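You operate a simulated robot arm through the tools that you are given. There is no shell and no other tool. Be economical: measure what you need, move in short steps, check, and stop when the job is done.

Carry out the task below with a simulated robot arm. There is one attempt and no reset: what you move stays moved.

## Task
Put the grey spacer on the top of the mixing bench away on the lower shelf of the rewind table. Put the orange bearing block on the pallet. Put the cream bearing block on the lower shelf of the set-up stand. Open the red drawer, take the tailed roll and put it in the inside of the red drawer, then shut the drawer. Fetch the grey brake pad and set it on the lower shelf of the set-up stand. Open the grey drawer of the packing table, put the green bearing block in the inside of the grey drawer of the packing table and shut the drawer again. Put the short grey core on the top of the packing table away on the low shelf of the core bench. Put the small purple core on the small white sheet. Push the blue drawer of the core bench shut. Turn the blue knob to 30. Fetch the purple brake pad and set it on the clear side of the core bench. The order is free. Set down upright: grey brake pad, short grey core, small purple core.

Only the result counts: the job must be done as asked and must still hold three seconds after the hand-in. Knocking over, shifting, dropping, spilling or breaking anything else fails it. Flat cloth is picked up by pressing the open fingertips on it (5 to 10 N) and closing them slowly along it; thin cloth reads only 2 to 8 mm in the jaws.

## Robot
A 7-joint arm with a two-finger parallel gripper on a trunk, on a base that drives. Base frame: it is fixed to the floor where the robot stands at the start and does not move with it; the origin is under the middle of the robot, x ahead of it, y to its left, z up; the surface under the hand at the start is at about z = 800. Lengths are in mm, angles in degrees, forces in N, time in s.
With the tool pointing down near the work surface it reaches from about 520 to 960 mm from the robot's upright axis, wherever it stands. Its first joint turns from -166.0 to 166.0 degrees. Places, roughly: blue drawer of the core bench [-3300, -7600, 700]; blue knob [-1500, -5000, 1000]; clear side of the core bench [-2600, -8500, 800]; cream bearing block (5x5x4 cm) [-1400, -9500, 1000]; green bearing block (5x5x4 cm) [500, -9700, 800]; grey brake pad [-250, -10500, 500]; grey drawer of the packing table [300, -8900, 500]; grey spacer (11x11x3 cm) [800, -100, 800]; inside of the grey drawer of the packing table [400, -8900, 500]; inside of the red drawer [400, -9400, 500]; low shelf of the core bench [-2600, -8200, 400]; lower shelf of the rewind table (69x24 cm) [-1640, 1740, 300]; lower shelf of the set-up stand [-1200, -8500, 300]; orange bearing block (5x5x4 cm) [-2700, -9000, 800]; pallet [-700, -10300, 600]; purple brake pad [-4500, -4000, 750]; red drawer [300, -9400, 600]; short grey core (9x9x11 cm) [400, -9200, 900]; small purple core (5x5x6 cm) [-2900, -8800, 800]; small white sheet (11x8x2 cm) [-3100, -8000, 800]; tailed roll (15x15x12 cm) [-600, -10200, 700]. Payload 3.91 kg.
Tool frame: the origin (TCP) lies between the finger pads and is the grasp point; the fingertips stand 30 mm ahead of it; z points along the fingers, y is the line along which they close. Largest opening 110 mm; finger width 20, thickness 10; the body of the gripper, 48 by 112 mm, starts 55 mm behind the TCP.
Orientation is that of the tool frame in the base frame, as a unit quaternion [x, y, z, w]. With the fingers straight down and closing along the base's y, the tool's x points along the base's -x, its y along +y and its z along -z.

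## Interface
- The arm moves only by the tool send_rows. Its argument "motion" is a list of rows, each an object (a shift or turn left out is 0, a gripper value left out holds the last) with "rot": the turn, a rotation vector about the tool's x, y, z in degrees, a list of three; "travel": the shift along the tool's x, y, z in mm, a list of three; "hand": the gripper command, from -1 (fully open) to 1 (shut), values between in proportion. In form: [{"rot": [wx, wy, wz], "travel": [dx, dy, dz], "hand": hand}, ...]. A call has 1 to 12 rows; each row is the pose to reach, as a shift and turn from the pose commanded when the call began, along the tool's axes at that moment. A row lasts 0.2 s, in which the tool goes at most 50 mm and 8.6 degrees; a call with a longer step from one row to the next is refused whole, and so is a gripper value outside its range. Where a pose cannot be reached the arm comes as near as it can. A force on the tool above 40 N (or 10 N above the force at the start of the call, whichever is more), or a blocked arm, ends the call early, and 0.2 s more pass. Each finger travels about 72 mm/s and halts on what it meets, pressing with about 27 N; the grip force reading is that of the motor and also rises with nothing between the fingers. The clock runs only during rows and for 0.2 s after the last one: add rows that repeat a pose to give the fingers time. It gives the time, the measured TCP pose, the force on the tool (base axes), the opening and the grip force at its end, in the units of the frame above (readings bear some noise), with the torque about the TCP (base axes, N m) and any sound that the robot's microphone picked up.
- Cameras (640 x 400 px; columns grow to the right, rows downward): "scene" is now at [251.1, -13.5, 1329.4]; the picture's right is [-0.16, -0.99, 0.00], its down [-0.68, 0.11, -0.72] and it looks along [0.72, -0.11, -0.69] (base axes); focal length 285 px, centre (320, 200). "wrist" rides on the gripper at [72, 17, -103] in the tool frame; the picture's right is [-0.23, 0.97, 0.00], its down [-0.76, -0.18, -0.62] and it looks along [-0.61, -0.14, 0.78] (tool axes); focal length 222 px, centre (320, 200).
- capture(camera): a new picture of that camera. The clock stands still meanwhile.
- lift_body(by): slides the trunk up (or, below 0, down) by that many mm; the arm and the scene camera ride with it, the base frame stays. It gives what a move gives, with no picture.
- drive_base(legs): drives the robot by 1 to 6 legs, each [ahead, left, turn to the left] in mm, mm and degrees, along the robot's own axes; the way and the turn of a leg run together, so that a leg with both is an arc; at most 1500 mm and 180 degrees a leg. The arm and the cameras ride along, it lands a little off, and it stops where it bumps. It gives what a move gives.
- pan_tilt(pan, tilt): turns the head with the scene camera to pan (to the left, within 86 degrees either way) and tilt (down, from -29 to 69), counted from straight ahead of the robot. It gives what a move gives.
- probe_pixels(camera, pixels): for up to 12 pixels [column, row] of the newest picture of that camera ("zoom" is the newest enlarged one), the place [x, y, z] in the base frame of the surface seen there, good to about 3 mm. The clock stands still meanwhile.
- enlarge(camera, box): a new picture of the part [left, top, right, bottom] of that camera's present view, enlarged. The clock stands still meanwhile.
- hand_in(): hands the job in; it is judged then, once.

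Work in short steps. Measure before you move; look again where a grasp or a placing could have gone wrong, and mend it. You have 378 turns and 350 pictures in all, those below and enlarged ones among them. Open the gripper and draw the arm clear of the work before you hand the job in, unless the task says otherwise; then end with one line.

The tools are called as a command line: name --argument value ..., lists and objects as JSON in quotes. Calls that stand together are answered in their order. send_rows: Moves the arm, as the interface text tells. Its arguments: {"type":"object","properties":{"motion":{"type":"array","items":{"type":"object","properties":{"rot":{"type":"array","items":{"type":"number"}},"travel":{"type":"array","items":{"type":"number"}},"hand":{"type":"number"}}}}},"required":["motion"]} The other tools are called the same way: lift_body (by) slides the trunk up or down; drive_base (legs) drives the base; pan_tilt (pan, tilt) turns the head that bears the scene camera; capture (camera) takes a picture; probe_pixels (camera, pixels) gives the place of the surface under pixels of a picture; enlarge (camera, box) takes an enlarged picture of a part of a camera's view; hand_in () hands the job in.

At the start:

```text
time_s: 0.0
tool_pos: [513.3, -23.2, 1038.7]
tcp_rot: [0.0, 1.0, 0.0, -0.001]
ft_force: [1.0, 0.3, -0.4]
wrist_torque: [-0.03, -0.02, 0.02]
opening: 110.0
grip_force: 0.1
trunk travel left (down, up): [-525.0, 157.0]
robot x, y, heading: [3.6, 2.3, 0.0]
head pan, tilt: [-9.0, 43.5]
```

scene: 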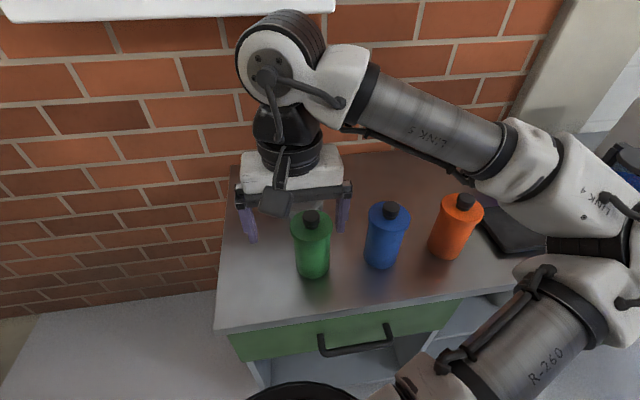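
wrist: 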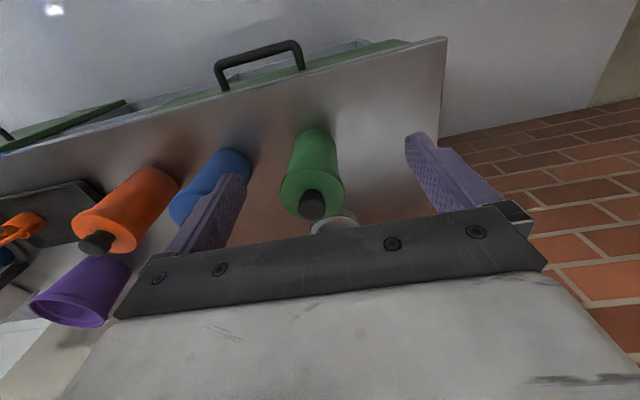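

The scene picture shows bottles at (310,245), (385,235), (455,225) and a spacer hidden behind the green one near (305,210). I enlarge the wrist view and the scene to see it.

enlarge --camera "scene" --box '[200, 130, 420, 300]'

probe_pixels --camera "scene" --pixels '[[310, 270], [380, 262], [447, 252], [312, 215], [390, 208], [463, 200], [230, 300], [350, 160], [440, 300], [300, 205], [250, 310]]'

probe_pixels --camera "wrist" --pixels '[[335, 222], [345, 228], [320, 150], [80, 300], [60, 210], [430, 60], [20, 222]]'

```text
2.35 times, centred on (310, 215) of scene
```

zoom: 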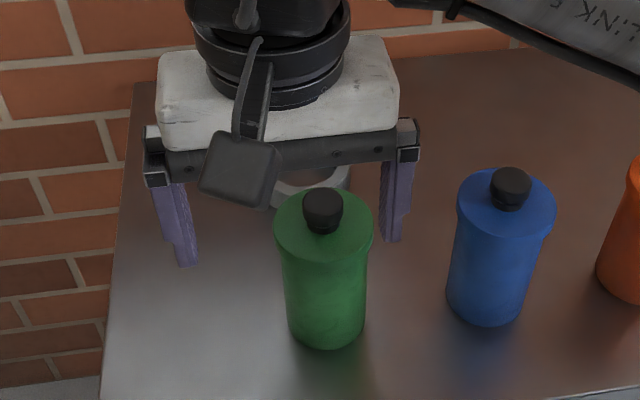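

```text
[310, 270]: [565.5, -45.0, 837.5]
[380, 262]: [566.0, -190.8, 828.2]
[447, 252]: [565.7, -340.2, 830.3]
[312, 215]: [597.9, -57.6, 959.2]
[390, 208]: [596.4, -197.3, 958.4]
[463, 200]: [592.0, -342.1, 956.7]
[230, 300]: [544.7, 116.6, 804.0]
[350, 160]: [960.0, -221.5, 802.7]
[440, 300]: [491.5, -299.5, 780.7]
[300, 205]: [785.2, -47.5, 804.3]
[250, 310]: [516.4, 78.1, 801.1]
```

```text
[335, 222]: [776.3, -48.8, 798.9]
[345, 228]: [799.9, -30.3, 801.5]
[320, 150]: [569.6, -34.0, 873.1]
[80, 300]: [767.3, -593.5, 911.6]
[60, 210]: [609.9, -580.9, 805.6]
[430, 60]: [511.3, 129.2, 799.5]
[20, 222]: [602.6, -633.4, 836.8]
```

The spacer is a ring behind the green bottle. I move the hand forward over it, staying above the bottles, then look from the wrist.

send_rows --motion '[{"travel": [0, 0, -30]}, {"travel": [-45, 0, -40]}, {"travel": [-90, 0, -40]}, {"travel": [-135, 0, -40]}, {"travel": [-180, 0, -40]}, {"travel": [-215, 0, -40]}, {"travel": [-215, 0, -40]}]'

capture --camera "wrist"

capture --camera "scene"

```text
time_s: 1.6
tool_pos: [730.2, -22.2, 1078.6]
tcp_rot: [0.0, 1.0, 0.001, 0.0]
ft_force: [-0.1, 0.9, -0.1]
wrist_torque: [-0.03, -0.03, -0.01]
opening: 110.1
grip_force: 0.0
trunk travel left (down, up): [-525.0, 157.0]
robot x, y, heading: [-3.3, 1.9, -0.0]
head pan, tilt: [-9.0, 43.5]
```

```text
346 pictures are left
```

wrist: 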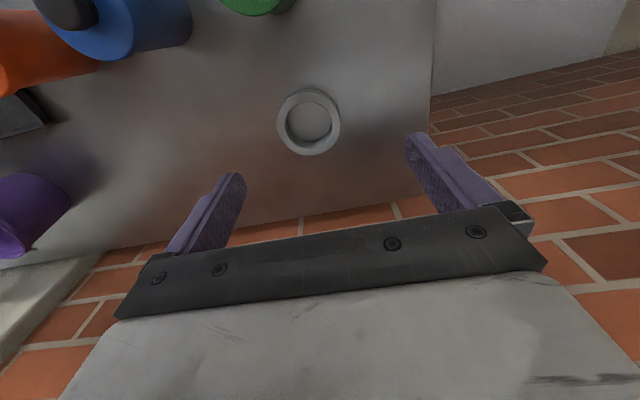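

```text
345 pictures are left
```

scene: 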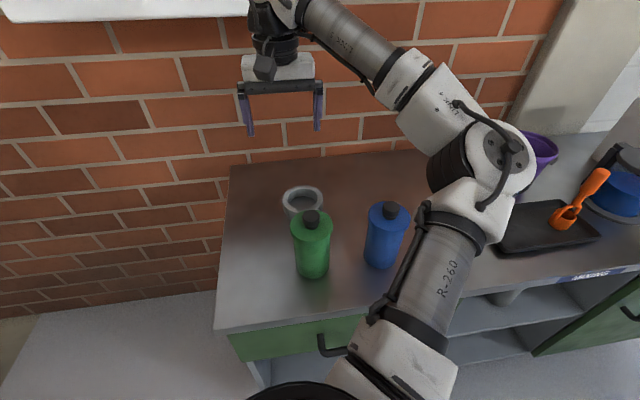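

The ring is at (309,122) in the wrist view. I probe its rim and inner edges.

probe_pixels --camera "wrist" --pixels '[[281, 118], [285, 112], [309, 92], [337, 118], [312, 147], [309, 122], [290, 135], [332, 102], [290, 98], [328, 138]]'

enlarge --camera "wrist" --box '[259, 78, 359, 166]'

```text
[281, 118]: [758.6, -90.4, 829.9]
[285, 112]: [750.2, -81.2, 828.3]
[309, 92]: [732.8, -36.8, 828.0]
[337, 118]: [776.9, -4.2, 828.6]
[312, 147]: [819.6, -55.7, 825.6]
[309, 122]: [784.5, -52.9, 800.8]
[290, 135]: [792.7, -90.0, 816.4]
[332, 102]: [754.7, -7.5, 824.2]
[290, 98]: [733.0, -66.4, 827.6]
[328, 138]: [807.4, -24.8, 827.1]
```

```text
4.55 times, centred on (309, 122) of wrist
```

zoom: 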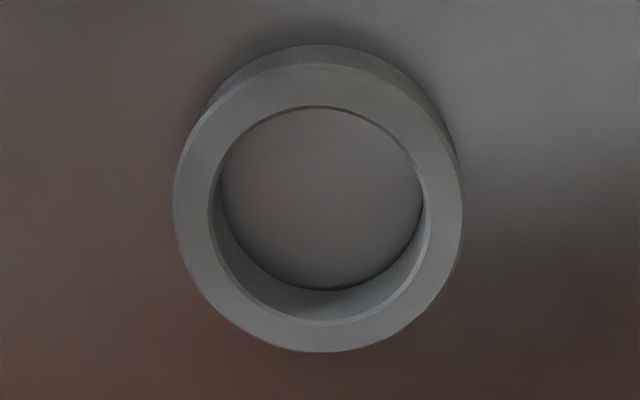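

Before choosing the grip (upright or slanted), I look at the destination shelf behind-left.

pan_tilt --pan 86 --tilt 30

capture --camera "scene"

```text
time_s: 3.3
tool_pos: [729.5, -21.5, 1079.2]
tcp_rot: [0.0, 1.0, 0.001, 0.0]
ft_force: [0.2, -0.5, 0.3]
wrist_torque: [0.0, 0.04, 0.01]
opening: 109.8
grip_force: 0.1
trunk travel left (down, up): [-525.0, 157.0]
robot x, y, heading: [-1.6, 1.2, 0.3]
head pan, tilt: [85.9, 30.0]
```

```text
343 pictures are left
```

scene: 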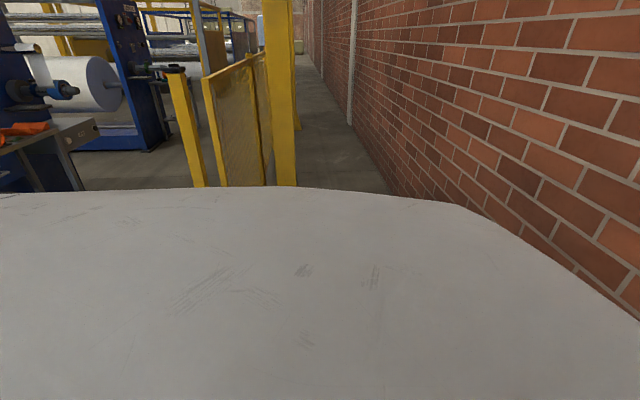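

My view left is blocked by the robot's own body. I bring the hand back, back off and turn left to look at the rewind table.

send_rows --motion '[{"travel": [45, 0, 0]}, {"travel": [90, 0, 0]}, {"travel": [135, 0, 0]}, {"travel": [180, 0, 0]}, {"travel": [215, 0, 0]}]'

drive_base --legs '[[-400, 0, 0], [0, 0, 110]]'

pan_tilt --pan 0 --tilt 25

capture --camera "scene"

```text
time_s: 4.5
tool_pos: [512.8, -22.5, 1077.0]
tcp_rot: [0.001, 1.0, 0.0, 0.0]
ft_force: [-0.4, -0.3, -0.1]
wrist_torque: [0.0, -0.01, -0.01]
opening: 110.0
grip_force: 0.1
trunk travel left (down, up): [-525.0, 157.0]
robot x, y, heading: [-1.9, -0.6, 0.2]
head pan, tilt: [85.9, 30.0]
```

```text
time_s: 11.7
tool_pos: [-544.5, 493.1, 1077.1]
tcp_rot: [0.816, -0.578, 0.0, 0.0]
ft_force: [-0.2, -0.3, -0.2]
wrist_torque: [0.01, -0.04, -0.03]
opening: 110.2
grip_force: 0.0
trunk travel left (down, up): [-525.0, 157.0]
robot x, y, heading: [-398.1, 1.0, 109.4]
head pan, tilt: [85.9, 30.0]
```

```text
time_s: 13.3
tool_pos: [-543.8, 494.4, 1078.0]
tcp_rot: [0.816, -0.578, 0.0, 0.001]
ft_force: [0.1, 0.4, -0.5]
wrist_torque: [0.0, 0.0, 0.02]
opening: 109.9
grip_force: 0.0
trunk travel left (down, up): [-525.0, 157.0]
robot x, y, heading: [-395.0, 3.1, 109.3]
head pan, tilt: [0.0, 25.0]
```

```text
342 pictures are left
```

scene: 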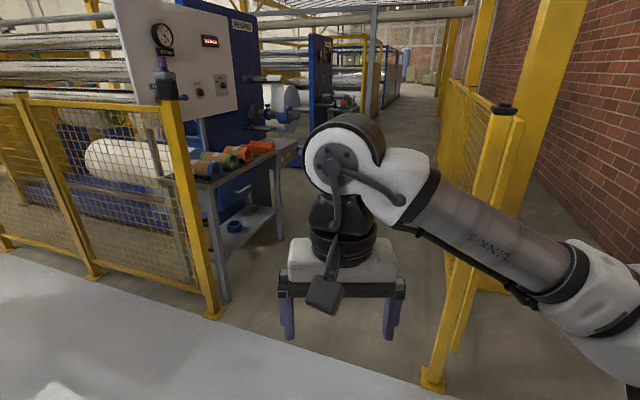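

The rewind table is at (245,190), inside a fence with an opening. I enlarge it and probe the shelf and frame.

enlarge --camera "scene" --box '[170, 100, 330, 310]'

probe_pixels --camera "scene" --pixels '[[223, 298], [212, 316], [432, 376], [243, 215], [262, 230], [270, 212], [235, 225], [212, 183], [299, 143], [276, 236], [235, 255], [250, 155]]'

```text
1.90 times, centred on (250, 205) of scene
```

zoom: 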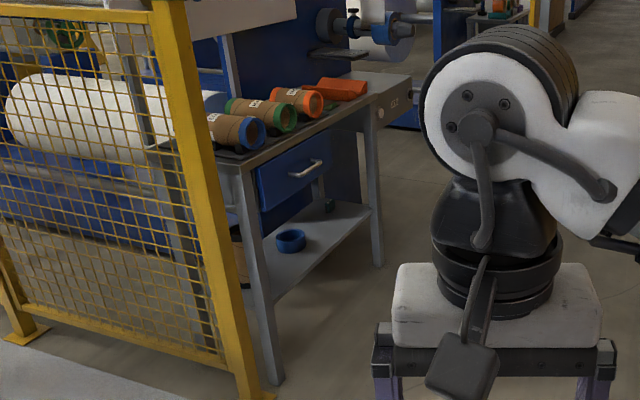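

```text
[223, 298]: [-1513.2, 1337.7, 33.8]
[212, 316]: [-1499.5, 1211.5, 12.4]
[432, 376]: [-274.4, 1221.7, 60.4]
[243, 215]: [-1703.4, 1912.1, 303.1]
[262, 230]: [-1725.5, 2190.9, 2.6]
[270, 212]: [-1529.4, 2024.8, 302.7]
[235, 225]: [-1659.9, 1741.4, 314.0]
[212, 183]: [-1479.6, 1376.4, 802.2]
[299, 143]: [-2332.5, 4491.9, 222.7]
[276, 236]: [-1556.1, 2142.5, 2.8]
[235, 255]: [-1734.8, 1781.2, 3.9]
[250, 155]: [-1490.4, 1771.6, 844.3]
```

The shelf is at z≈303, x −1520…−1760, and under a drawer, so a pitched hand is needed. The ring is about 101 mm across, so I'll grip it across the outside, tool pitched 45° coming diagonally from the left, clear of the green bottle. I drive to the left-front corner.

drive_base --legs '[[0, 0, -154.4], [15, 791, 0]]'

pan_tilt --pan 0 --tilt 43

capture --camera "scene"

```text
time_s: 26.4
tool_pos: [523.6, 200.1, 1077.9]
tcp_rot: [0.375, 0.927, 0.0, -0.001]
ft_force: [-0.1, 0.4, -0.2]
wrist_torque: [-0.01, -0.02, -0.02]
opening: 110.1
grip_force: 0.1
trunk travel left (down, up): [-525.0, 157.0]
robot x, y, heading: [168.6, 573.5, -43.9]
head pan, tilt: [0.0, 25.0]
```

```text
time_s: 27.2
tool_pos: [523.2, 198.9, 1078.3]
tcp_rot: [0.374, 0.927, 0.0, 0.0]
ft_force: [0.6, 0.5, -0.3]
wrist_torque: [-0.01, 0.0, -0.04]
opening: 110.2
grip_force: 0.0
trunk travel left (down, up): [-525.0, 157.0]
robot x, y, heading: [168.4, 573.9, -43.9]
head pan, tilt: [0.0, 43.0]
```

```text
340 pictures are left
```

scene: 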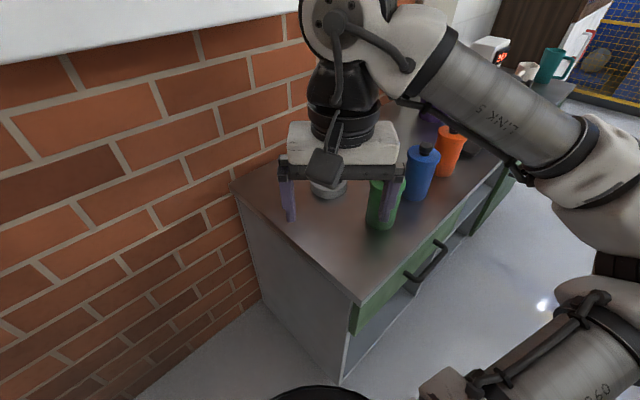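

The hand is diagonal now with forward = (0.72,−0.69). I pitch 45° while moving to a hover behind and above the ring.

send_rows --motion '[{"travel": [-30, 0, 0], "rot": [0, -7.5, 0]}, {"travel": [-70, 0, 10], "rot": [0, -15, 0]}, {"travel": [-110, 0, 20], "rot": [0, -22.5, 0]}, {"travel": [-150, 0, 30], "rot": [0, -30, 0]}, {"travel": [-190, 0, 40], "rot": [0, -37.5, 0]}, {"travel": [-230, -1, 50], "rot": [0, -45, 0]}, {"travel": [-270, -2, 70], "rot": [0, -45, 0]}, {"travel": [-300, -2, 100], "rot": [0, -45, 0]}, {"travel": [-320, -3, 130], "rot": [0, -45, 0]}, {"travel": [-320, -3, 130], "rot": [0, -45, 0]}]'

capture --camera "wrist"

capture --camera "scene"

```text
time_s: 29.4
tool_pos: [751.8, -24.3, 948.6]
tcp_rot: [0.345, 0.857, -0.143, 0.356]
ft_force: [0.1, -0.8, 0.3]
wrist_torque: [0.01, 0.02, 0.01]
opening: 109.9
grip_force: 0.0
trunk travel left (down, up): [-525.0, 157.0]
robot x, y, heading: [170.2, 569.2, -44.0]
head pan, tilt: [0.0, 43.0]
```

```text
339 pictures are left
```

wrist: 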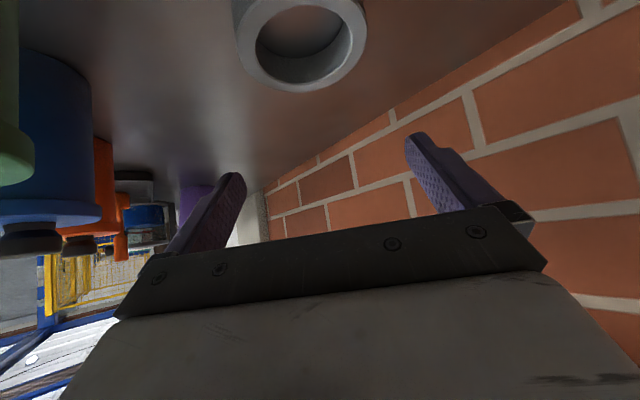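

```text
338 pictures are left
```

scene: 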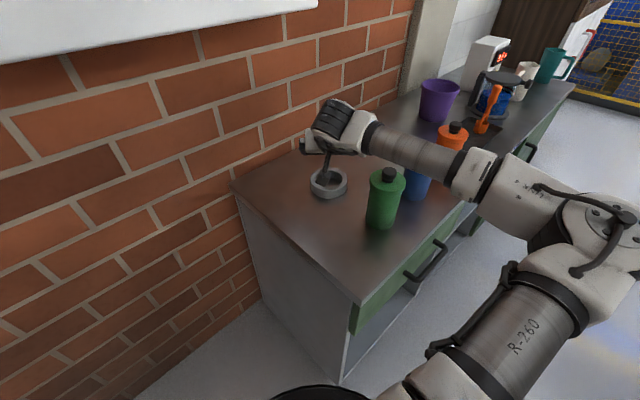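

I probe the ring's rim to fix its centre and diameter from both views.

probe_pixels --camera "scene" --pixels '[[313, 185], [319, 178], [328, 174], [341, 176], [344, 185], [337, 191], [325, 192], [328, 183]]'

probe_pixels --camera "wrist" --pixels '[[245, 30], [250, 60], [280, 82], [310, 83], [342, 65], [360, 35]]'

enlarge --camera "scene" --box '[280, 140, 380, 220]'

```text
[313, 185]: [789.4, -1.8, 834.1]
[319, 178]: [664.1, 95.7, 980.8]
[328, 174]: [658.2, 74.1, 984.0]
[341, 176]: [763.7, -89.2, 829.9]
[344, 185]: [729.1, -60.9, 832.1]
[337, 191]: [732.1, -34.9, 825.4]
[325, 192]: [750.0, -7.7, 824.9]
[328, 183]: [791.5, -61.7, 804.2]
```

```text
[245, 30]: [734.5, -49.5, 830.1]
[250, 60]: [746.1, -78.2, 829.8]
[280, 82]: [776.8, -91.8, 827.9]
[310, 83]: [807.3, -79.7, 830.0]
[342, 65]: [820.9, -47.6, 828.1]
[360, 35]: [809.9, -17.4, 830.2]
```

```text
5.00 times, centred on (330, 180) of scene
```

zoom: 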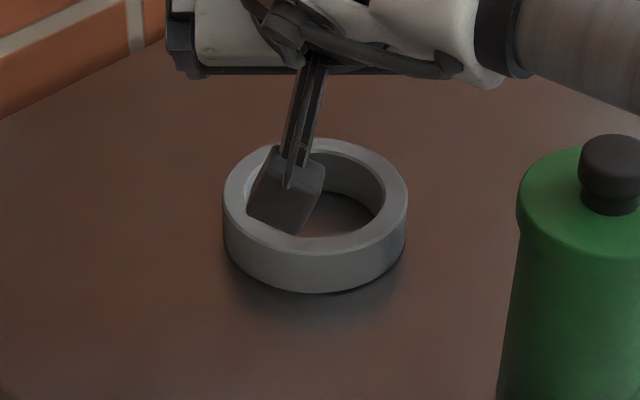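

Ring centre is about (777.5,−48), radius ~50. I lower to just above it and check the finger clearance.

send_rows --motion '[{"travel": [-11.3, 0.8, 11.3]}, {"travel": [10, 0.8, 32]}, {"travel": [31, 0.8, 53]}, {"travel": [45.3, 0.8, 67.9]}, {"travel": [45.3, 0.8, 67.9]}]'

capture --camera "wrist"

enlarge --camera "scene" --box '[280, 120, 400, 220]'

```text
time_s: 30.6
tool_pos: [764.1, -34.5, 868.6]
tcp_rot: [0.345, 0.857, -0.143, 0.354]
ft_force: [0.8, 0.1, 0.7]
wrist_torque: [0.0, 0.0, 0.0]
opening: 110.1
grip_force: 0.1
trunk travel left (down, up): [-525.0, 157.0]
robot x, y, heading: [170.1, 572.8, -43.8]
head pan, tilt: [0.0, 43.0]
```

```text
336 pictures are left
```

wrist: 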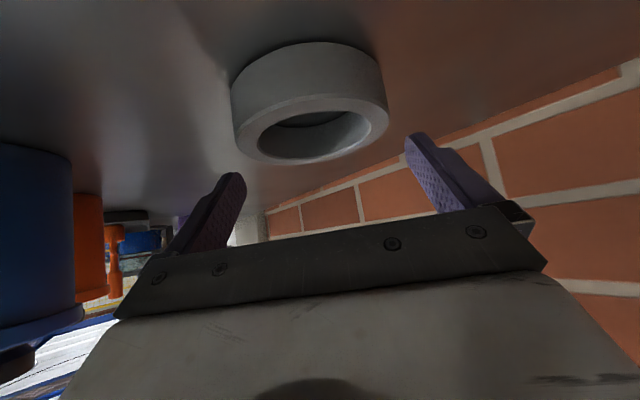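

```text
4.00 times, centred on (340, 170) of scene
```

zoom: 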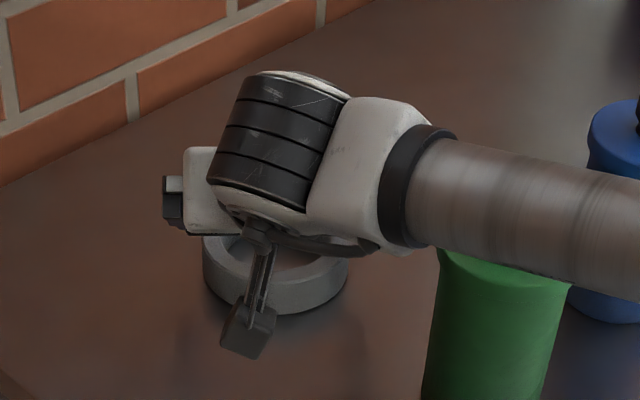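

The forearm passes over the green bottle; I check its height there before lowering.

probe_pixels --camera "zoom" --pixels '[[430, 240], [480, 250], [540, 275], [500, 265], [430, 160], [500, 300], [380, 250], [600, 200]]'

capture --camera "scene"

```text
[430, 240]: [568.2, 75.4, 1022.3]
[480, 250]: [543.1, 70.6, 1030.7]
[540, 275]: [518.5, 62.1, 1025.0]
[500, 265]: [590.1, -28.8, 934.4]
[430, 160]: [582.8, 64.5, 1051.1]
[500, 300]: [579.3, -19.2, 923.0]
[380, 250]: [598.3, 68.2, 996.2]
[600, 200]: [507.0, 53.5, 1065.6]
```

```text
334 pictures are left
```

scene: 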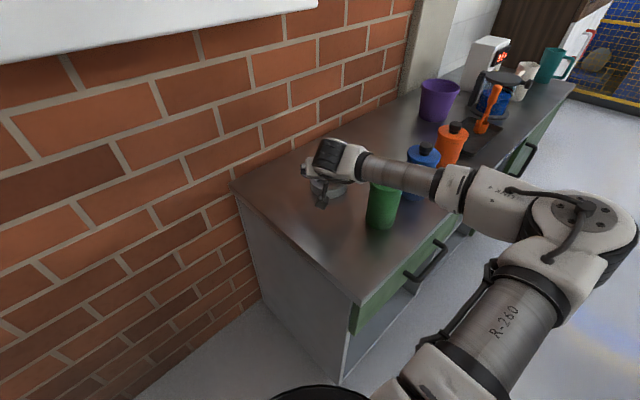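

Clearance to the bottle is ~20 mm after lowering; lateral alignment is within 1 mm. I lower the last 34 mm gently.

send_rows --motion '[{"travel": [6, -0.4, 6]}, {"travel": [12, -0.4, 12]}, {"travel": [18, -0.4, 18]}, {"travel": [24, -0.4, 24]}, {"travel": [24, -0.4, 24]}]'

enlarge --camera "scene" --box '[280, 120, 400, 220]'

capture --camera "wrist"

```text
time_s: 31.8
tool_pos: [765.3, -36.2, 834.7]
tcp_rot: [0.346, 0.857, -0.143, 0.355]
ft_force: [-0.5, -0.3, 0.2]
wrist_torque: [0.04, -0.01, 0.04]
opening: 110.1
grip_force: 0.0
trunk travel left (down, up): [-525.0, 157.0]
robot x, y, heading: [167.6, 571.5, -43.7]
head pan, tilt: [0.0, 43.0]
```

```text
4.00 times, centred on (340, 170) of scene
```

zoom: 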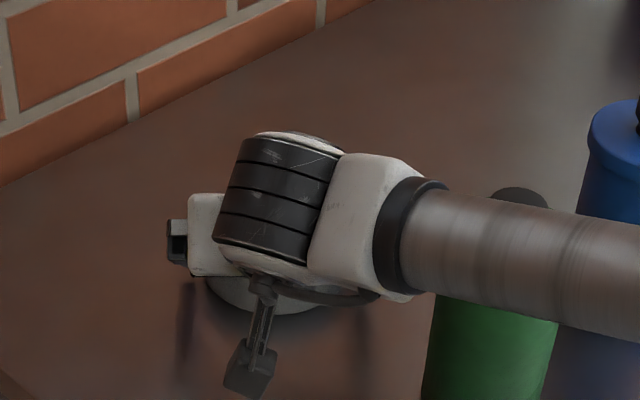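

```text
332 pictures are left
```

wrist: 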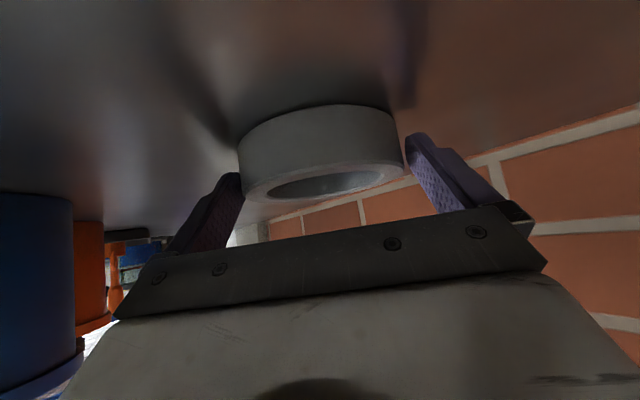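

No contact; the ring sits between the fingers. Close the hand.

send_rows --motion '[{"hand": 0.0}, {"hand": 1}, {"hand": 1}, {"hand": 1}]'

capture --camera "wrist"

```text
time_s: 32.8
tool_pos: [764.6, -36.7, 834.2]
tcp_rot: [0.345, 0.857, -0.143, 0.356]
ft_force: [-0.4, -0.2, -0.3]
wrist_torque: [0.01, 0.07, 0.01]
opening: 103.1
grip_force: 27.0
trunk travel left (down, up): [-525.0, 157.0]
robot x, y, heading: [170.0, 571.5, -44.0]
head pan, tilt: [0.0, 43.0]
```

```text
331 pictures are left
```

wrist: 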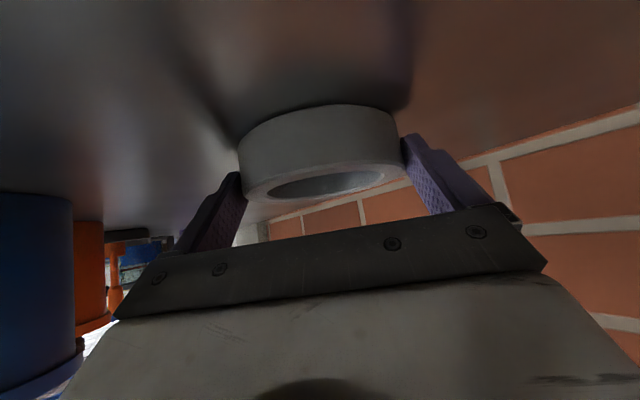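

Gripped at 103 mm. I lift with the trunk by 150 mm and check it came along.

lift_body --by 155

capture --camera "wrist"

capture --camera "scene"

```text
time_s: 34.6
tool_pos: [764.3, -36.6, 988.6]
tcp_rot: [0.345, 0.857, -0.142, 0.355]
ft_force: [0.4, 0.3, -1.1]
wrist_torque: [-0.01, 0.03, 0.01]
opening: 103.0
grip_force: 26.5
trunk travel left (down, up): [-680.0, 2.0]
robot x, y, heading: [168.4, 570.9, -44.0]
head pan, tilt: [0.0, 43.0]
```

```text
330 pictures are left
```

wrist: 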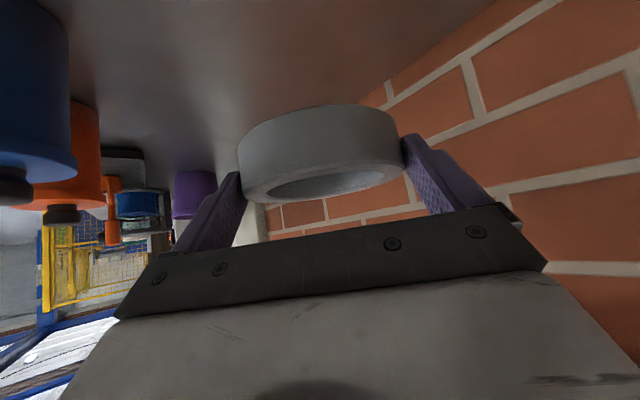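

```text
329 pictures are left
```

scene: 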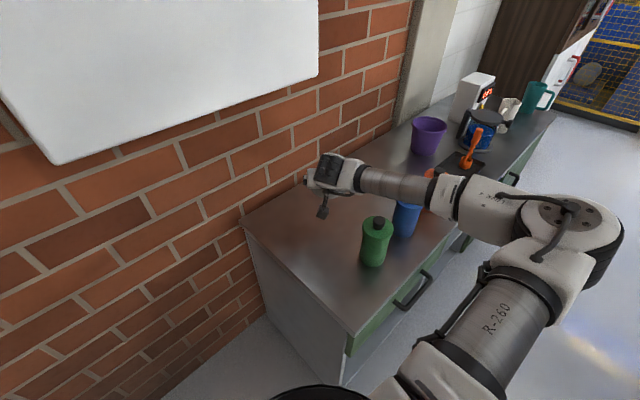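

The ring is held level. I back out diagonally, then pull the arm in.

drive_base --legs '[[-300, 0, 0]]'

send_rows --motion '[{"travel": [31, 0, -31]}, {"travel": [62, 0, -62]}, {"travel": [93, 0, -93]}, {"travel": [124, 0, -124]}, {"travel": [155, 0, -155]}, {"travel": [186, 0, -186]}, {"travel": [210, 0, -210]}, {"travel": [210, 0, -210]}]'

capture --camera "scene"

```text
time_s: 36.6
tool_pos: [553.1, 166.7, 989.3]
tcp_rot: [0.346, 0.857, -0.143, 0.355]
ft_force: [0.7, 0.4, -1.2]
wrist_torque: [0.03, 0.04, 0.02]
opening: 103.0
grip_force: 27.1
trunk travel left (down, up): [-680.0, 2.0]
robot x, y, heading: [-37.6, 778.3, -43.8]
head pan, tilt: [0.0, 43.0]
```

```text
time_s: 38.4
tool_pos: [398.0, 294.6, 975.5]
tcp_rot: [0.346, 0.857, -0.143, 0.355]
ft_force: [1.3, -0.7, -0.9]
wrist_torque: [0.02, 0.02, 0.0]
opening: 102.8
grip_force: 27.1
out of reach, approached as far as the arm can: row 5, 6, 7, 8
trunk travel left (down, up): [-680.0, 2.0]
robot x, y, heading: [-44.0, 774.3, -43.7]
head pan, tilt: [0.0, 43.0]
```

```text
328 pictures are left
```

scene: 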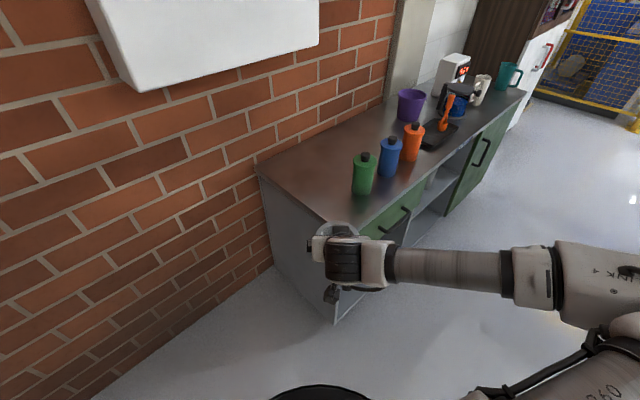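

The arm is in as far as it goes (r≈650). I turn clockwise to face −x and drive to x≈−690, then look.

drive_base --legs '[[0, 0, -136.3], [640, 0, 0]]'

pan_tilt --pan -40 --tilt 35

capture --camera "scene"

```text
time_s: 47.8
tool_pos: [-1338.2, 813.5, 975.0]
tcp_rot: [0.924, 0.001, -0.382, 0.0]
ft_force: [0.0, -0.2, -1.4]
wrist_torque: [0.01, 0.0, 0.03]
opening: 102.9
grip_force: 26.9
trunk travel left (down, up): [-680.0, 2.0]
robot x, y, heading: [-685.1, 776.2, -179.8]
head pan, tilt: [0.0, 43.0]
```

```text
time_s: 48.8
tool_pos: [-1337.1, 813.3, 977.0]
tcp_rot: [0.924, 0.002, -0.383, 0.001]
ft_force: [0.0, -0.3, -1.6]
wrist_torque: [0.0, -0.02, 0.03]
opening: 103.1
grip_force: 26.9
trunk travel left (down, up): [-680.0, 2.0]
robot x, y, heading: [-687.8, 772.7, -179.8]
head pan, tilt: [-40.0, 35.0]
```

```text
327 pictures are left
```

scene: 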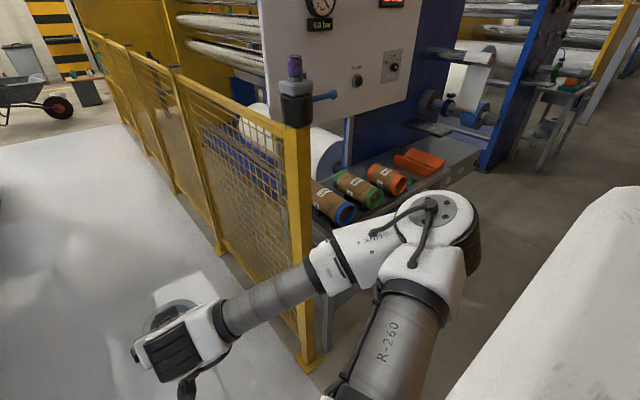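

I probe the post, its lamp, the table edge and my elbow before strafing past.

probe_pixels --camera "scene" --pixels '[[310, 355], [300, 150], [325, 96], [290, 85], [475, 160], [465, 225], [395, 210], [440, 200], [340, 208]]'

```text
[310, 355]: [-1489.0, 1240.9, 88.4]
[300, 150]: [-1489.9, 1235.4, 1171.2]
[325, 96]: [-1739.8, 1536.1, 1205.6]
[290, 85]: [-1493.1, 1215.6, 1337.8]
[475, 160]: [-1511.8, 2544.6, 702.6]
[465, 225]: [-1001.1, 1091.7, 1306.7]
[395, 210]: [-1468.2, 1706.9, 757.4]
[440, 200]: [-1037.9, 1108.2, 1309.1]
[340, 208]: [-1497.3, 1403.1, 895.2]
```

The gap is ~80 mm. I strafe right (+y) 1107 mm in two legs.

drive_base --legs '[[0, -550, 0], [0, -557, 0]]'

pan_tilt --pan 0 --tilt 50

capture --camera "scene"

```text
time_s: 57.9
tool_pos: [-1329.2, 1919.0, 976.6]
tcp_rot: [0.924, -0.007, -0.383, -0.002]
ft_force: [-1.5, 0.6, -0.6]
wrist_torque: [-0.02, -0.04, 0.0]
opening: 102.9
grip_force: 27.0
trunk travel left (down, up): [-680.0, 2.0]
robot x, y, heading: [-678.1, 1874.2, 179.5]
head pan, tilt: [-40.0, 35.0]
```

```text
time_s: 59.0
tool_pos: [-1330.0, 1917.1, 975.7]
tcp_rot: [0.924, -0.007, -0.383, -0.003]
ft_force: [0.4, 0.2, -0.9]
wrist_torque: [-0.01, -0.03, 0.02]
opening: 103.2
grip_force: 26.9
trunk travel left (down, up): [-680.0, 2.0]
robot x, y, heading: [-675.0, 1868.8, 179.0]
head pan, tilt: [0.0, 50.0]
```

```text
326 pictures are left
```

scene: 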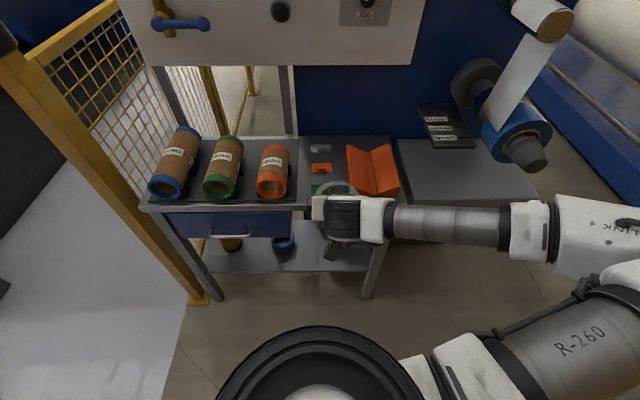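

I probe shelf, drawer, leg, blue ring for the placing spot.

probe_pixels --camera "scene" --pixels '[[370, 285], [350, 268], [305, 262], [283, 243], [310, 235], [295, 225], [215, 232], [388, 210], [300, 215], [285, 262], [230, 265], [355, 250]]'

enlarge --camera "scene" --box '[140, 130, 420, 310]'

```text
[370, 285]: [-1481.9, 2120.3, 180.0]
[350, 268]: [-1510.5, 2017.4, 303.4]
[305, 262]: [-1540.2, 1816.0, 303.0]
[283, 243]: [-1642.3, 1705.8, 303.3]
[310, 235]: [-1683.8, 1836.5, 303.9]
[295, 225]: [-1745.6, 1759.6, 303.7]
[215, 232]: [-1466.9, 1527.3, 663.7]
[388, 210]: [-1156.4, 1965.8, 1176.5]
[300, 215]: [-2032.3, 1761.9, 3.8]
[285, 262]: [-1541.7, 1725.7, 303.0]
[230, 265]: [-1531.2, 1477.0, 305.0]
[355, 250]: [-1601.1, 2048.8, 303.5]
```

```text
2.22 times, centred on (280, 220) of scene
```

zoom: 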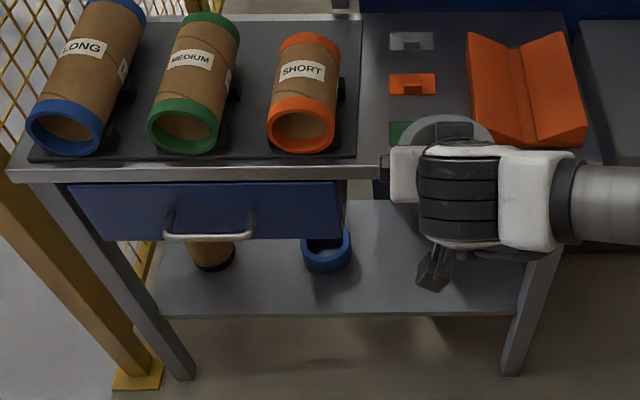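

Spot: ring centre (−1585, 1920). I lower the trunk 610 mm in the aisle first and check the sizes of clearance.

lift_body --by -610

capture --camera "scene"

capture --camera "wrist"

```text
refused: -610 is not a number from -400 to 400
```

```text
324 pictures are left
```

scene: 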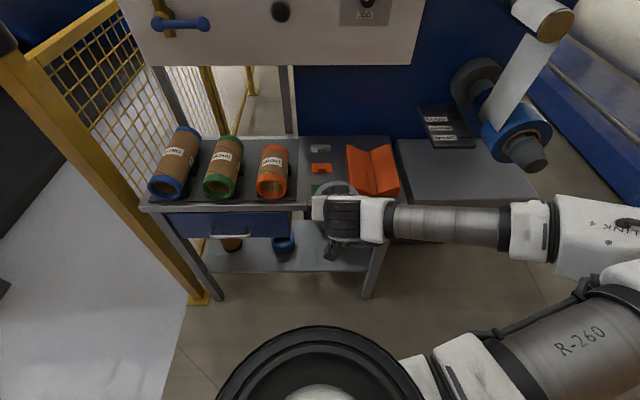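

```text
323 pictures are left
```

wrist: 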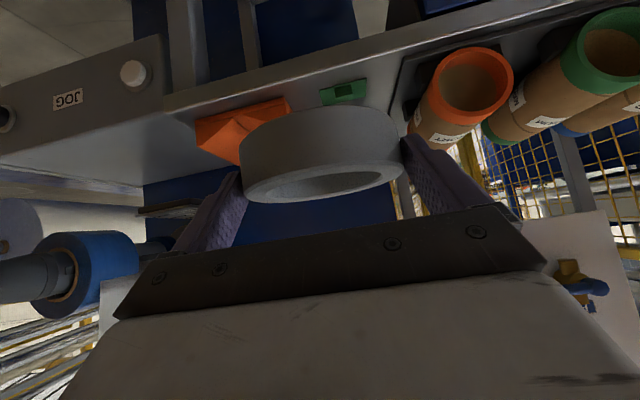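

Lift is limited to 400 per call; I lower in two calls.

lift_body --by -400

lift_body --by -210

capture --camera "scene"

capture --camera "wrist"

```text
time_s: 62.8
tool_pos: [-1329.8, 1917.1, 576.9]
tcp_rot: [0.924, -0.006, -0.383, -0.003]
ft_force: [-0.1, -1.0, -0.9]
wrist_torque: [0.01, -0.04, -0.01]
opening: 103.1
grip_force: 27.2
trunk travel left (down, up): [-280.0, 402.0]
robot x, y, heading: [-675.4, 1871.2, 179.3]
head pan, tilt: [0.0, 50.0]
```

```text
time_s: 65.1
tool_pos: [-1329.7, 1917.6, 366.8]
tcp_rot: [0.924, -0.006, -0.383, -0.002]
ft_force: [-0.3, -0.6, -0.9]
wrist_torque: [-0.02, -0.03, 0.01]
opening: 103.1
grip_force: 26.4
trunk travel left (down, up): [-70.0, 612.0]
robot x, y, heading: [-679.4, 1867.8, 179.3]
head pan, tilt: [0.0, 50.0]
```

```text
322 pictures are left
```

scene: 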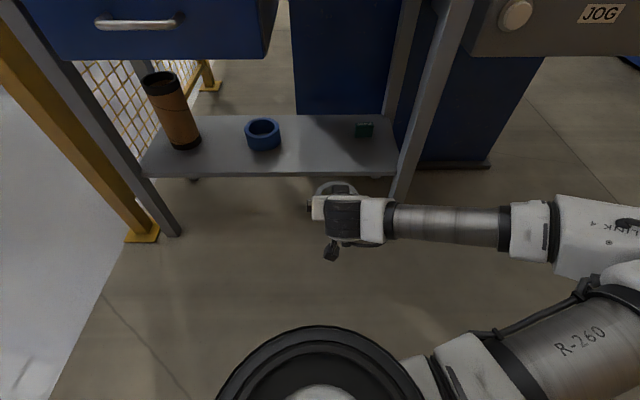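

```text
321 pictures are left
```

wrist: 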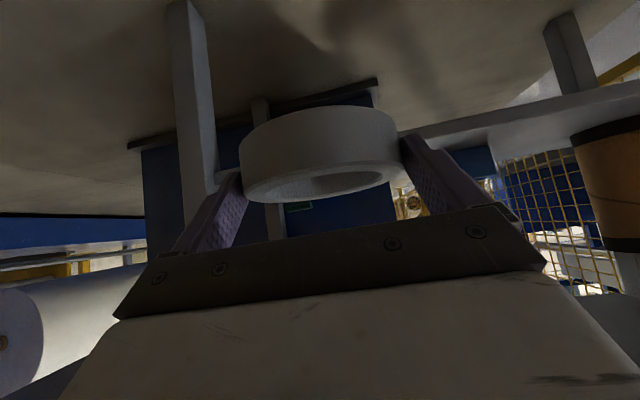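

The shelf also holds a small green thing at (364,130). I probe it and the leg, blue ring, shelf front edge.

probe_pixels --camera "scene" --pixels '[[364, 128], [355, 133], [373, 134], [280, 140], [263, 118], [300, 174], [390, 174], [402, 185], [320, 150], [445, 205], [400, 200], [480, 50]]'

```text
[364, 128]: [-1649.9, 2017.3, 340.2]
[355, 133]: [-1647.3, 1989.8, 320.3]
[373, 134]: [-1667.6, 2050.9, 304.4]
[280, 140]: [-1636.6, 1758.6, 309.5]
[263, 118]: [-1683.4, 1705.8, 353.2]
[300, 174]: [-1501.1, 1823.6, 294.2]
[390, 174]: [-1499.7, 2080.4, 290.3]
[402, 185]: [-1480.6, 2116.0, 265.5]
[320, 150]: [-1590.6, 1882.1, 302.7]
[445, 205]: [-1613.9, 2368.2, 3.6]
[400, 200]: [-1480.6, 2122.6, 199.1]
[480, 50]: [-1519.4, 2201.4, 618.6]
```

Target ring centre (−1575,1875), clear of blue ring (y<1765) and green item (y>1985). Drive part of the way.

drive_base --legs '[[110, 42, 0]]'

capture --camera "scene"

```text
time_s: 66.3
tool_pos: [-1439.7, 1877.9, 366.2]
tcp_rot: [0.924, -0.007, -0.383, -0.003]
ft_force: [0.7, -0.1, -2.0]
wrist_torque: [-0.01, -0.05, -0.02]
opening: 102.9
grip_force: 27.1
trunk travel left (down, up): [-70.0, 612.0]
robot x, y, heading: [-790.6, 1825.5, 179.0]
head pan, tilt: [0.0, 50.0]
```

```text
320 pictures are left
```

scene: 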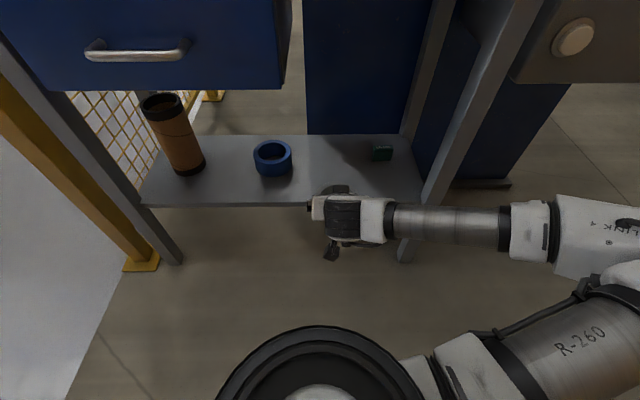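

I move the hand forward 116 mm over the shelf.

send_rows --motion '[{"travel": [-22, 2, 22]}, {"travel": [-44, 2, 44]}, {"travel": [-66, 2, 66]}, {"travel": [-82, 2, 82]}, {"travel": [-82, 2, 82]}]'

capture --camera "scene"

capture --camera "wrist"

```text
time_s: 67.5
tool_pos: [-1554.3, 1877.7, 366.7]
tcp_rot: [0.924, -0.005, -0.383, -0.003]
ft_force: [1.1, -0.1, -1.0]
wrist_torque: [-0.01, -0.06, -0.01]
opening: 103.1
grip_force: 26.7
trunk travel left (down, up): [-70.0, 612.0]
robot x, y, heading: [-788.0, 1827.8, 179.1]
head pan, tilt: [0.0, 50.0]
```

```text
319 pictures are left
```

scene: 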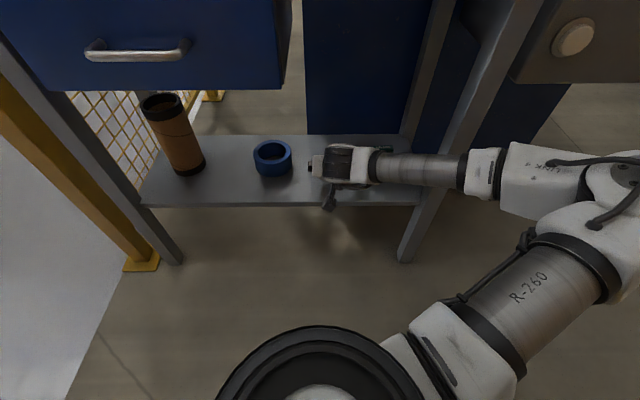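

```text
318 pictures are left
```

wrist: 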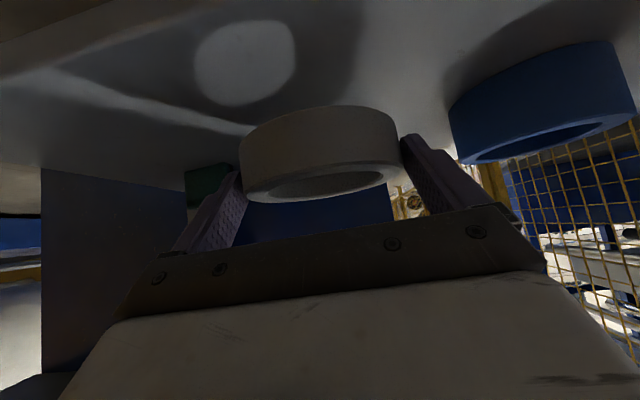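

Over the shelf and free on all sides. Lower 30 mm with the trunk until contact.

lift_body --by -29

```text
time_s: 68.4
tool_pos: [-1557.0, 1876.6, 370.6]
tcp_rot: [0.922, -0.005, -0.386, -0.002]
ft_force: [0.5, 0.1, -0.1]
wrist_torque: [0.0, -0.02, 0.03]
opening: 102.8
grip_force: 27.2
trunk travel left (down, up): [-67.0, 615.0]
robot x, y, heading: [-790.6, 1824.8, 179.2]
head pan, tilt: [0.0, 50.0]
stopped: the arm was blocked; the commanded pose is now the measured one
```

Something blocked the arm on the way down. I look.

pan_tilt --pan -30 --tilt 40

capture --camera "scene"

```text
time_s: 69.4
tool_pos: [-1556.4, 1876.7, 371.1]
tcp_rot: [0.923, -0.005, -0.385, -0.004]
ft_force: [-0.4, -1.2, -1.4]
wrist_torque: [0.0, -0.04, 0.0]
opening: 102.8
grip_force: 27.3
trunk travel left (down, up): [-67.0, 615.0]
robot x, y, heading: [-786.8, 1828.3, 179.4]
head pan, tilt: [-30.0, 40.0]
```

```text
317 pictures are left
```

scene: 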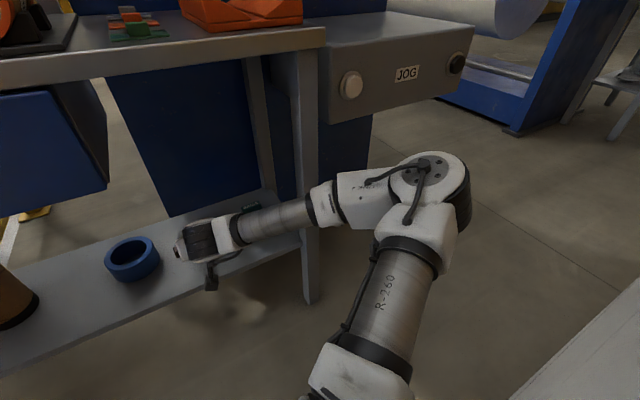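

I check gap between forearm/wrist and the table leg.

enlarge --camera "scene" --box '[170, 150, 490, 350]'

probe_pixels --camera "scene" --pixels '[[305, 180], [308, 250], [285, 215], [300, 208], [325, 200], [245, 225], [360, 185], [435, 165], [455, 215], [280, 245]]'

```text
2.00 times, centred on (330, 250) of scene
```

zoom: 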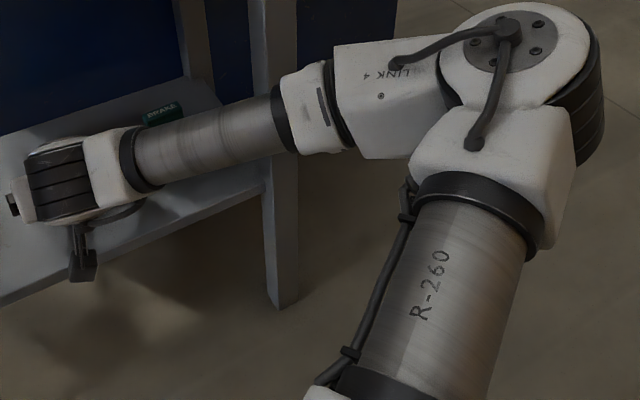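

```text
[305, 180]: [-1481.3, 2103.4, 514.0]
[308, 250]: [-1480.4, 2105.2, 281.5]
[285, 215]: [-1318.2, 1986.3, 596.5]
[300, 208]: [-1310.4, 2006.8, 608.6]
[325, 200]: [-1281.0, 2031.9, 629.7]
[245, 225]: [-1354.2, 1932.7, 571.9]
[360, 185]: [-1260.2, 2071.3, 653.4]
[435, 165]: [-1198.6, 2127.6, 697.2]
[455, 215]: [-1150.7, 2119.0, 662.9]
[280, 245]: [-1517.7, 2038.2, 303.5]
```

Leg is >100 mm off and the wrist force is nil, so it's likely the upper arm on my own base. I raise the trunk 60 mm and bring the hand down with the arm instead.

lift_body --by 60

send_rows --motion '[{"travel": [14, 0, 14]}, {"travel": [28, 0, 28]}, {"travel": [42, 0, 42]}, {"travel": [49, 0, 49]}, {"travel": [49, 0, 49]}]'

```text
time_s: 70.4
tool_pos: [-1556.2, 1875.6, 424.9]
tcp_rot: [0.924, -0.005, -0.383, -0.003]
ft_force: [0.3, 0.0, -1.3]
wrist_torque: [-0.03, -0.03, 0.01]
opening: 103.0
grip_force: 26.9
trunk travel left (down, up): [-127.0, 555.0]
robot x, y, heading: [-788.6, 1829.7, 179.4]
head pan, tilt: [-30.0, 40.0]
```

```text
time_s: 71.6
tool_pos: [-1557.2, 1876.4, 354.9]
tcp_rot: [0.924, -0.006, -0.383, -0.003]
ft_force: [-0.6, -0.2, -0.9]
wrist_torque: [-0.04, 0.0, -0.01]
opening: 102.8
grip_force: 26.8
trunk travel left (down, up): [-127.0, 555.0]
robot x, y, heading: [-786.6, 1829.0, 179.4]
head pan, tilt: [-30.0, 40.0]
```

Clear now (z=354.9). Go down the last ~18 mm in small rows until contact.

send_rows --motion '[{"travel": [5, 0, 5]}, {"travel": [9, 0, 9]}, {"travel": [11, 0, 11]}, {"travel": [12.3, 0, 12.3]}, {"travel": [12.3, 0, 12.3]}]'

capture --camera "wrist"

```text
time_s: 72.8
tool_pos: [-1557.8, 1876.9, 338.1]
tcp_rot: [0.924, -0.005, -0.382, -0.003]
ft_force: [1.1, 0.2, -0.2]
wrist_torque: [-0.02, 0.0, 0.0]
opening: 103.4
grip_force: 27.1
trunk travel left (down, up): [-127.0, 555.0]
robot x, y, heading: [-783.3, 1828.9, 179.4]
head pan, tilt: [-30.0, 40.0]
```

```text
315 pictures are left
```

wrist: 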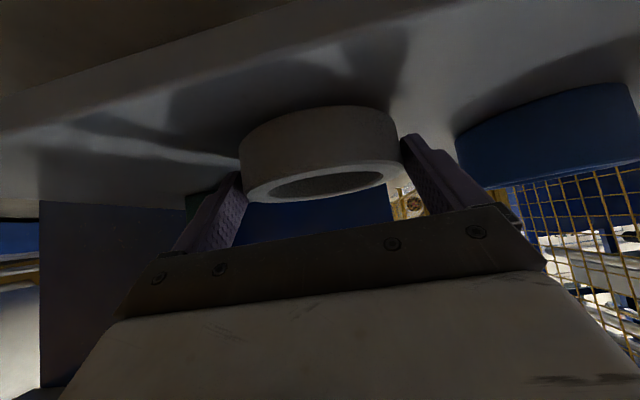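

It's essentially on the shelf. Open, then rise straight up and withdraw.

send_rows --motion '[{"travel": [0.5, 0, 0.5], "hand": 0.9}, {"travel": [0.5, 0, 0.5], "hand": -1}, {"travel": [0.5, 0, 0.5], "hand": -1}, {"travel": [0.5, 0, 0.5], "hand": -1}, {"travel": [-14, 0, -14]}, {"travel": [-35, 0, -35]}, {"travel": [-49, 0, -49]}, {"travel": [-25, 0, -75]}, {"travel": [0, 0, -100]}, {"travel": [25, 0, -125]}, {"travel": [45, 0, -145]}, {"travel": [45, 0, -145]}]'

pan_tilt --pan 0 --tilt 50

capture --camera "scene"

```text
time_s: 75.4
tool_pos: [-1436.5, 1877.1, 405.9]
tcp_rot: [0.924, -0.004, -0.382, -0.003]
ft_force: [0.4, 0.0, -0.3]
wrist_torque: [-0.02, -0.01, 0.01]
opening: 109.8
grip_force: 0.1
out of reach, approached as far as the arm can: row 11, 12
trunk travel left (down, up): [-127.0, 555.0]
robot x, y, heading: [-792.9, 1830.1, 179.4]
head pan, tilt: [-30.0, 40.0]
```

```text
time_s: 76.3
tool_pos: [-1436.5, 1877.7, 406.1]
tcp_rot: [0.924, -0.005, -0.383, -0.003]
ft_force: [0.5, 0.5, -0.3]
wrist_torque: [0.0, -0.01, 0.03]
opening: 110.0
grip_force: 0.1
trunk travel left (down, up): [-127.0, 555.0]
robot x, y, heading: [-790.4, 1827.7, 179.4]
head pan, tilt: [0.0, 50.0]
```

```text
314 pictures are left
```

scene: 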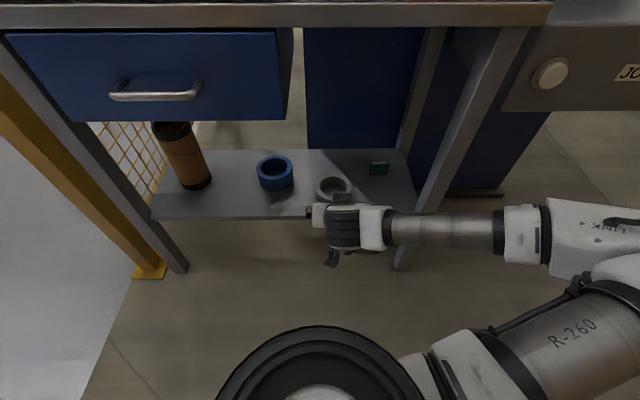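

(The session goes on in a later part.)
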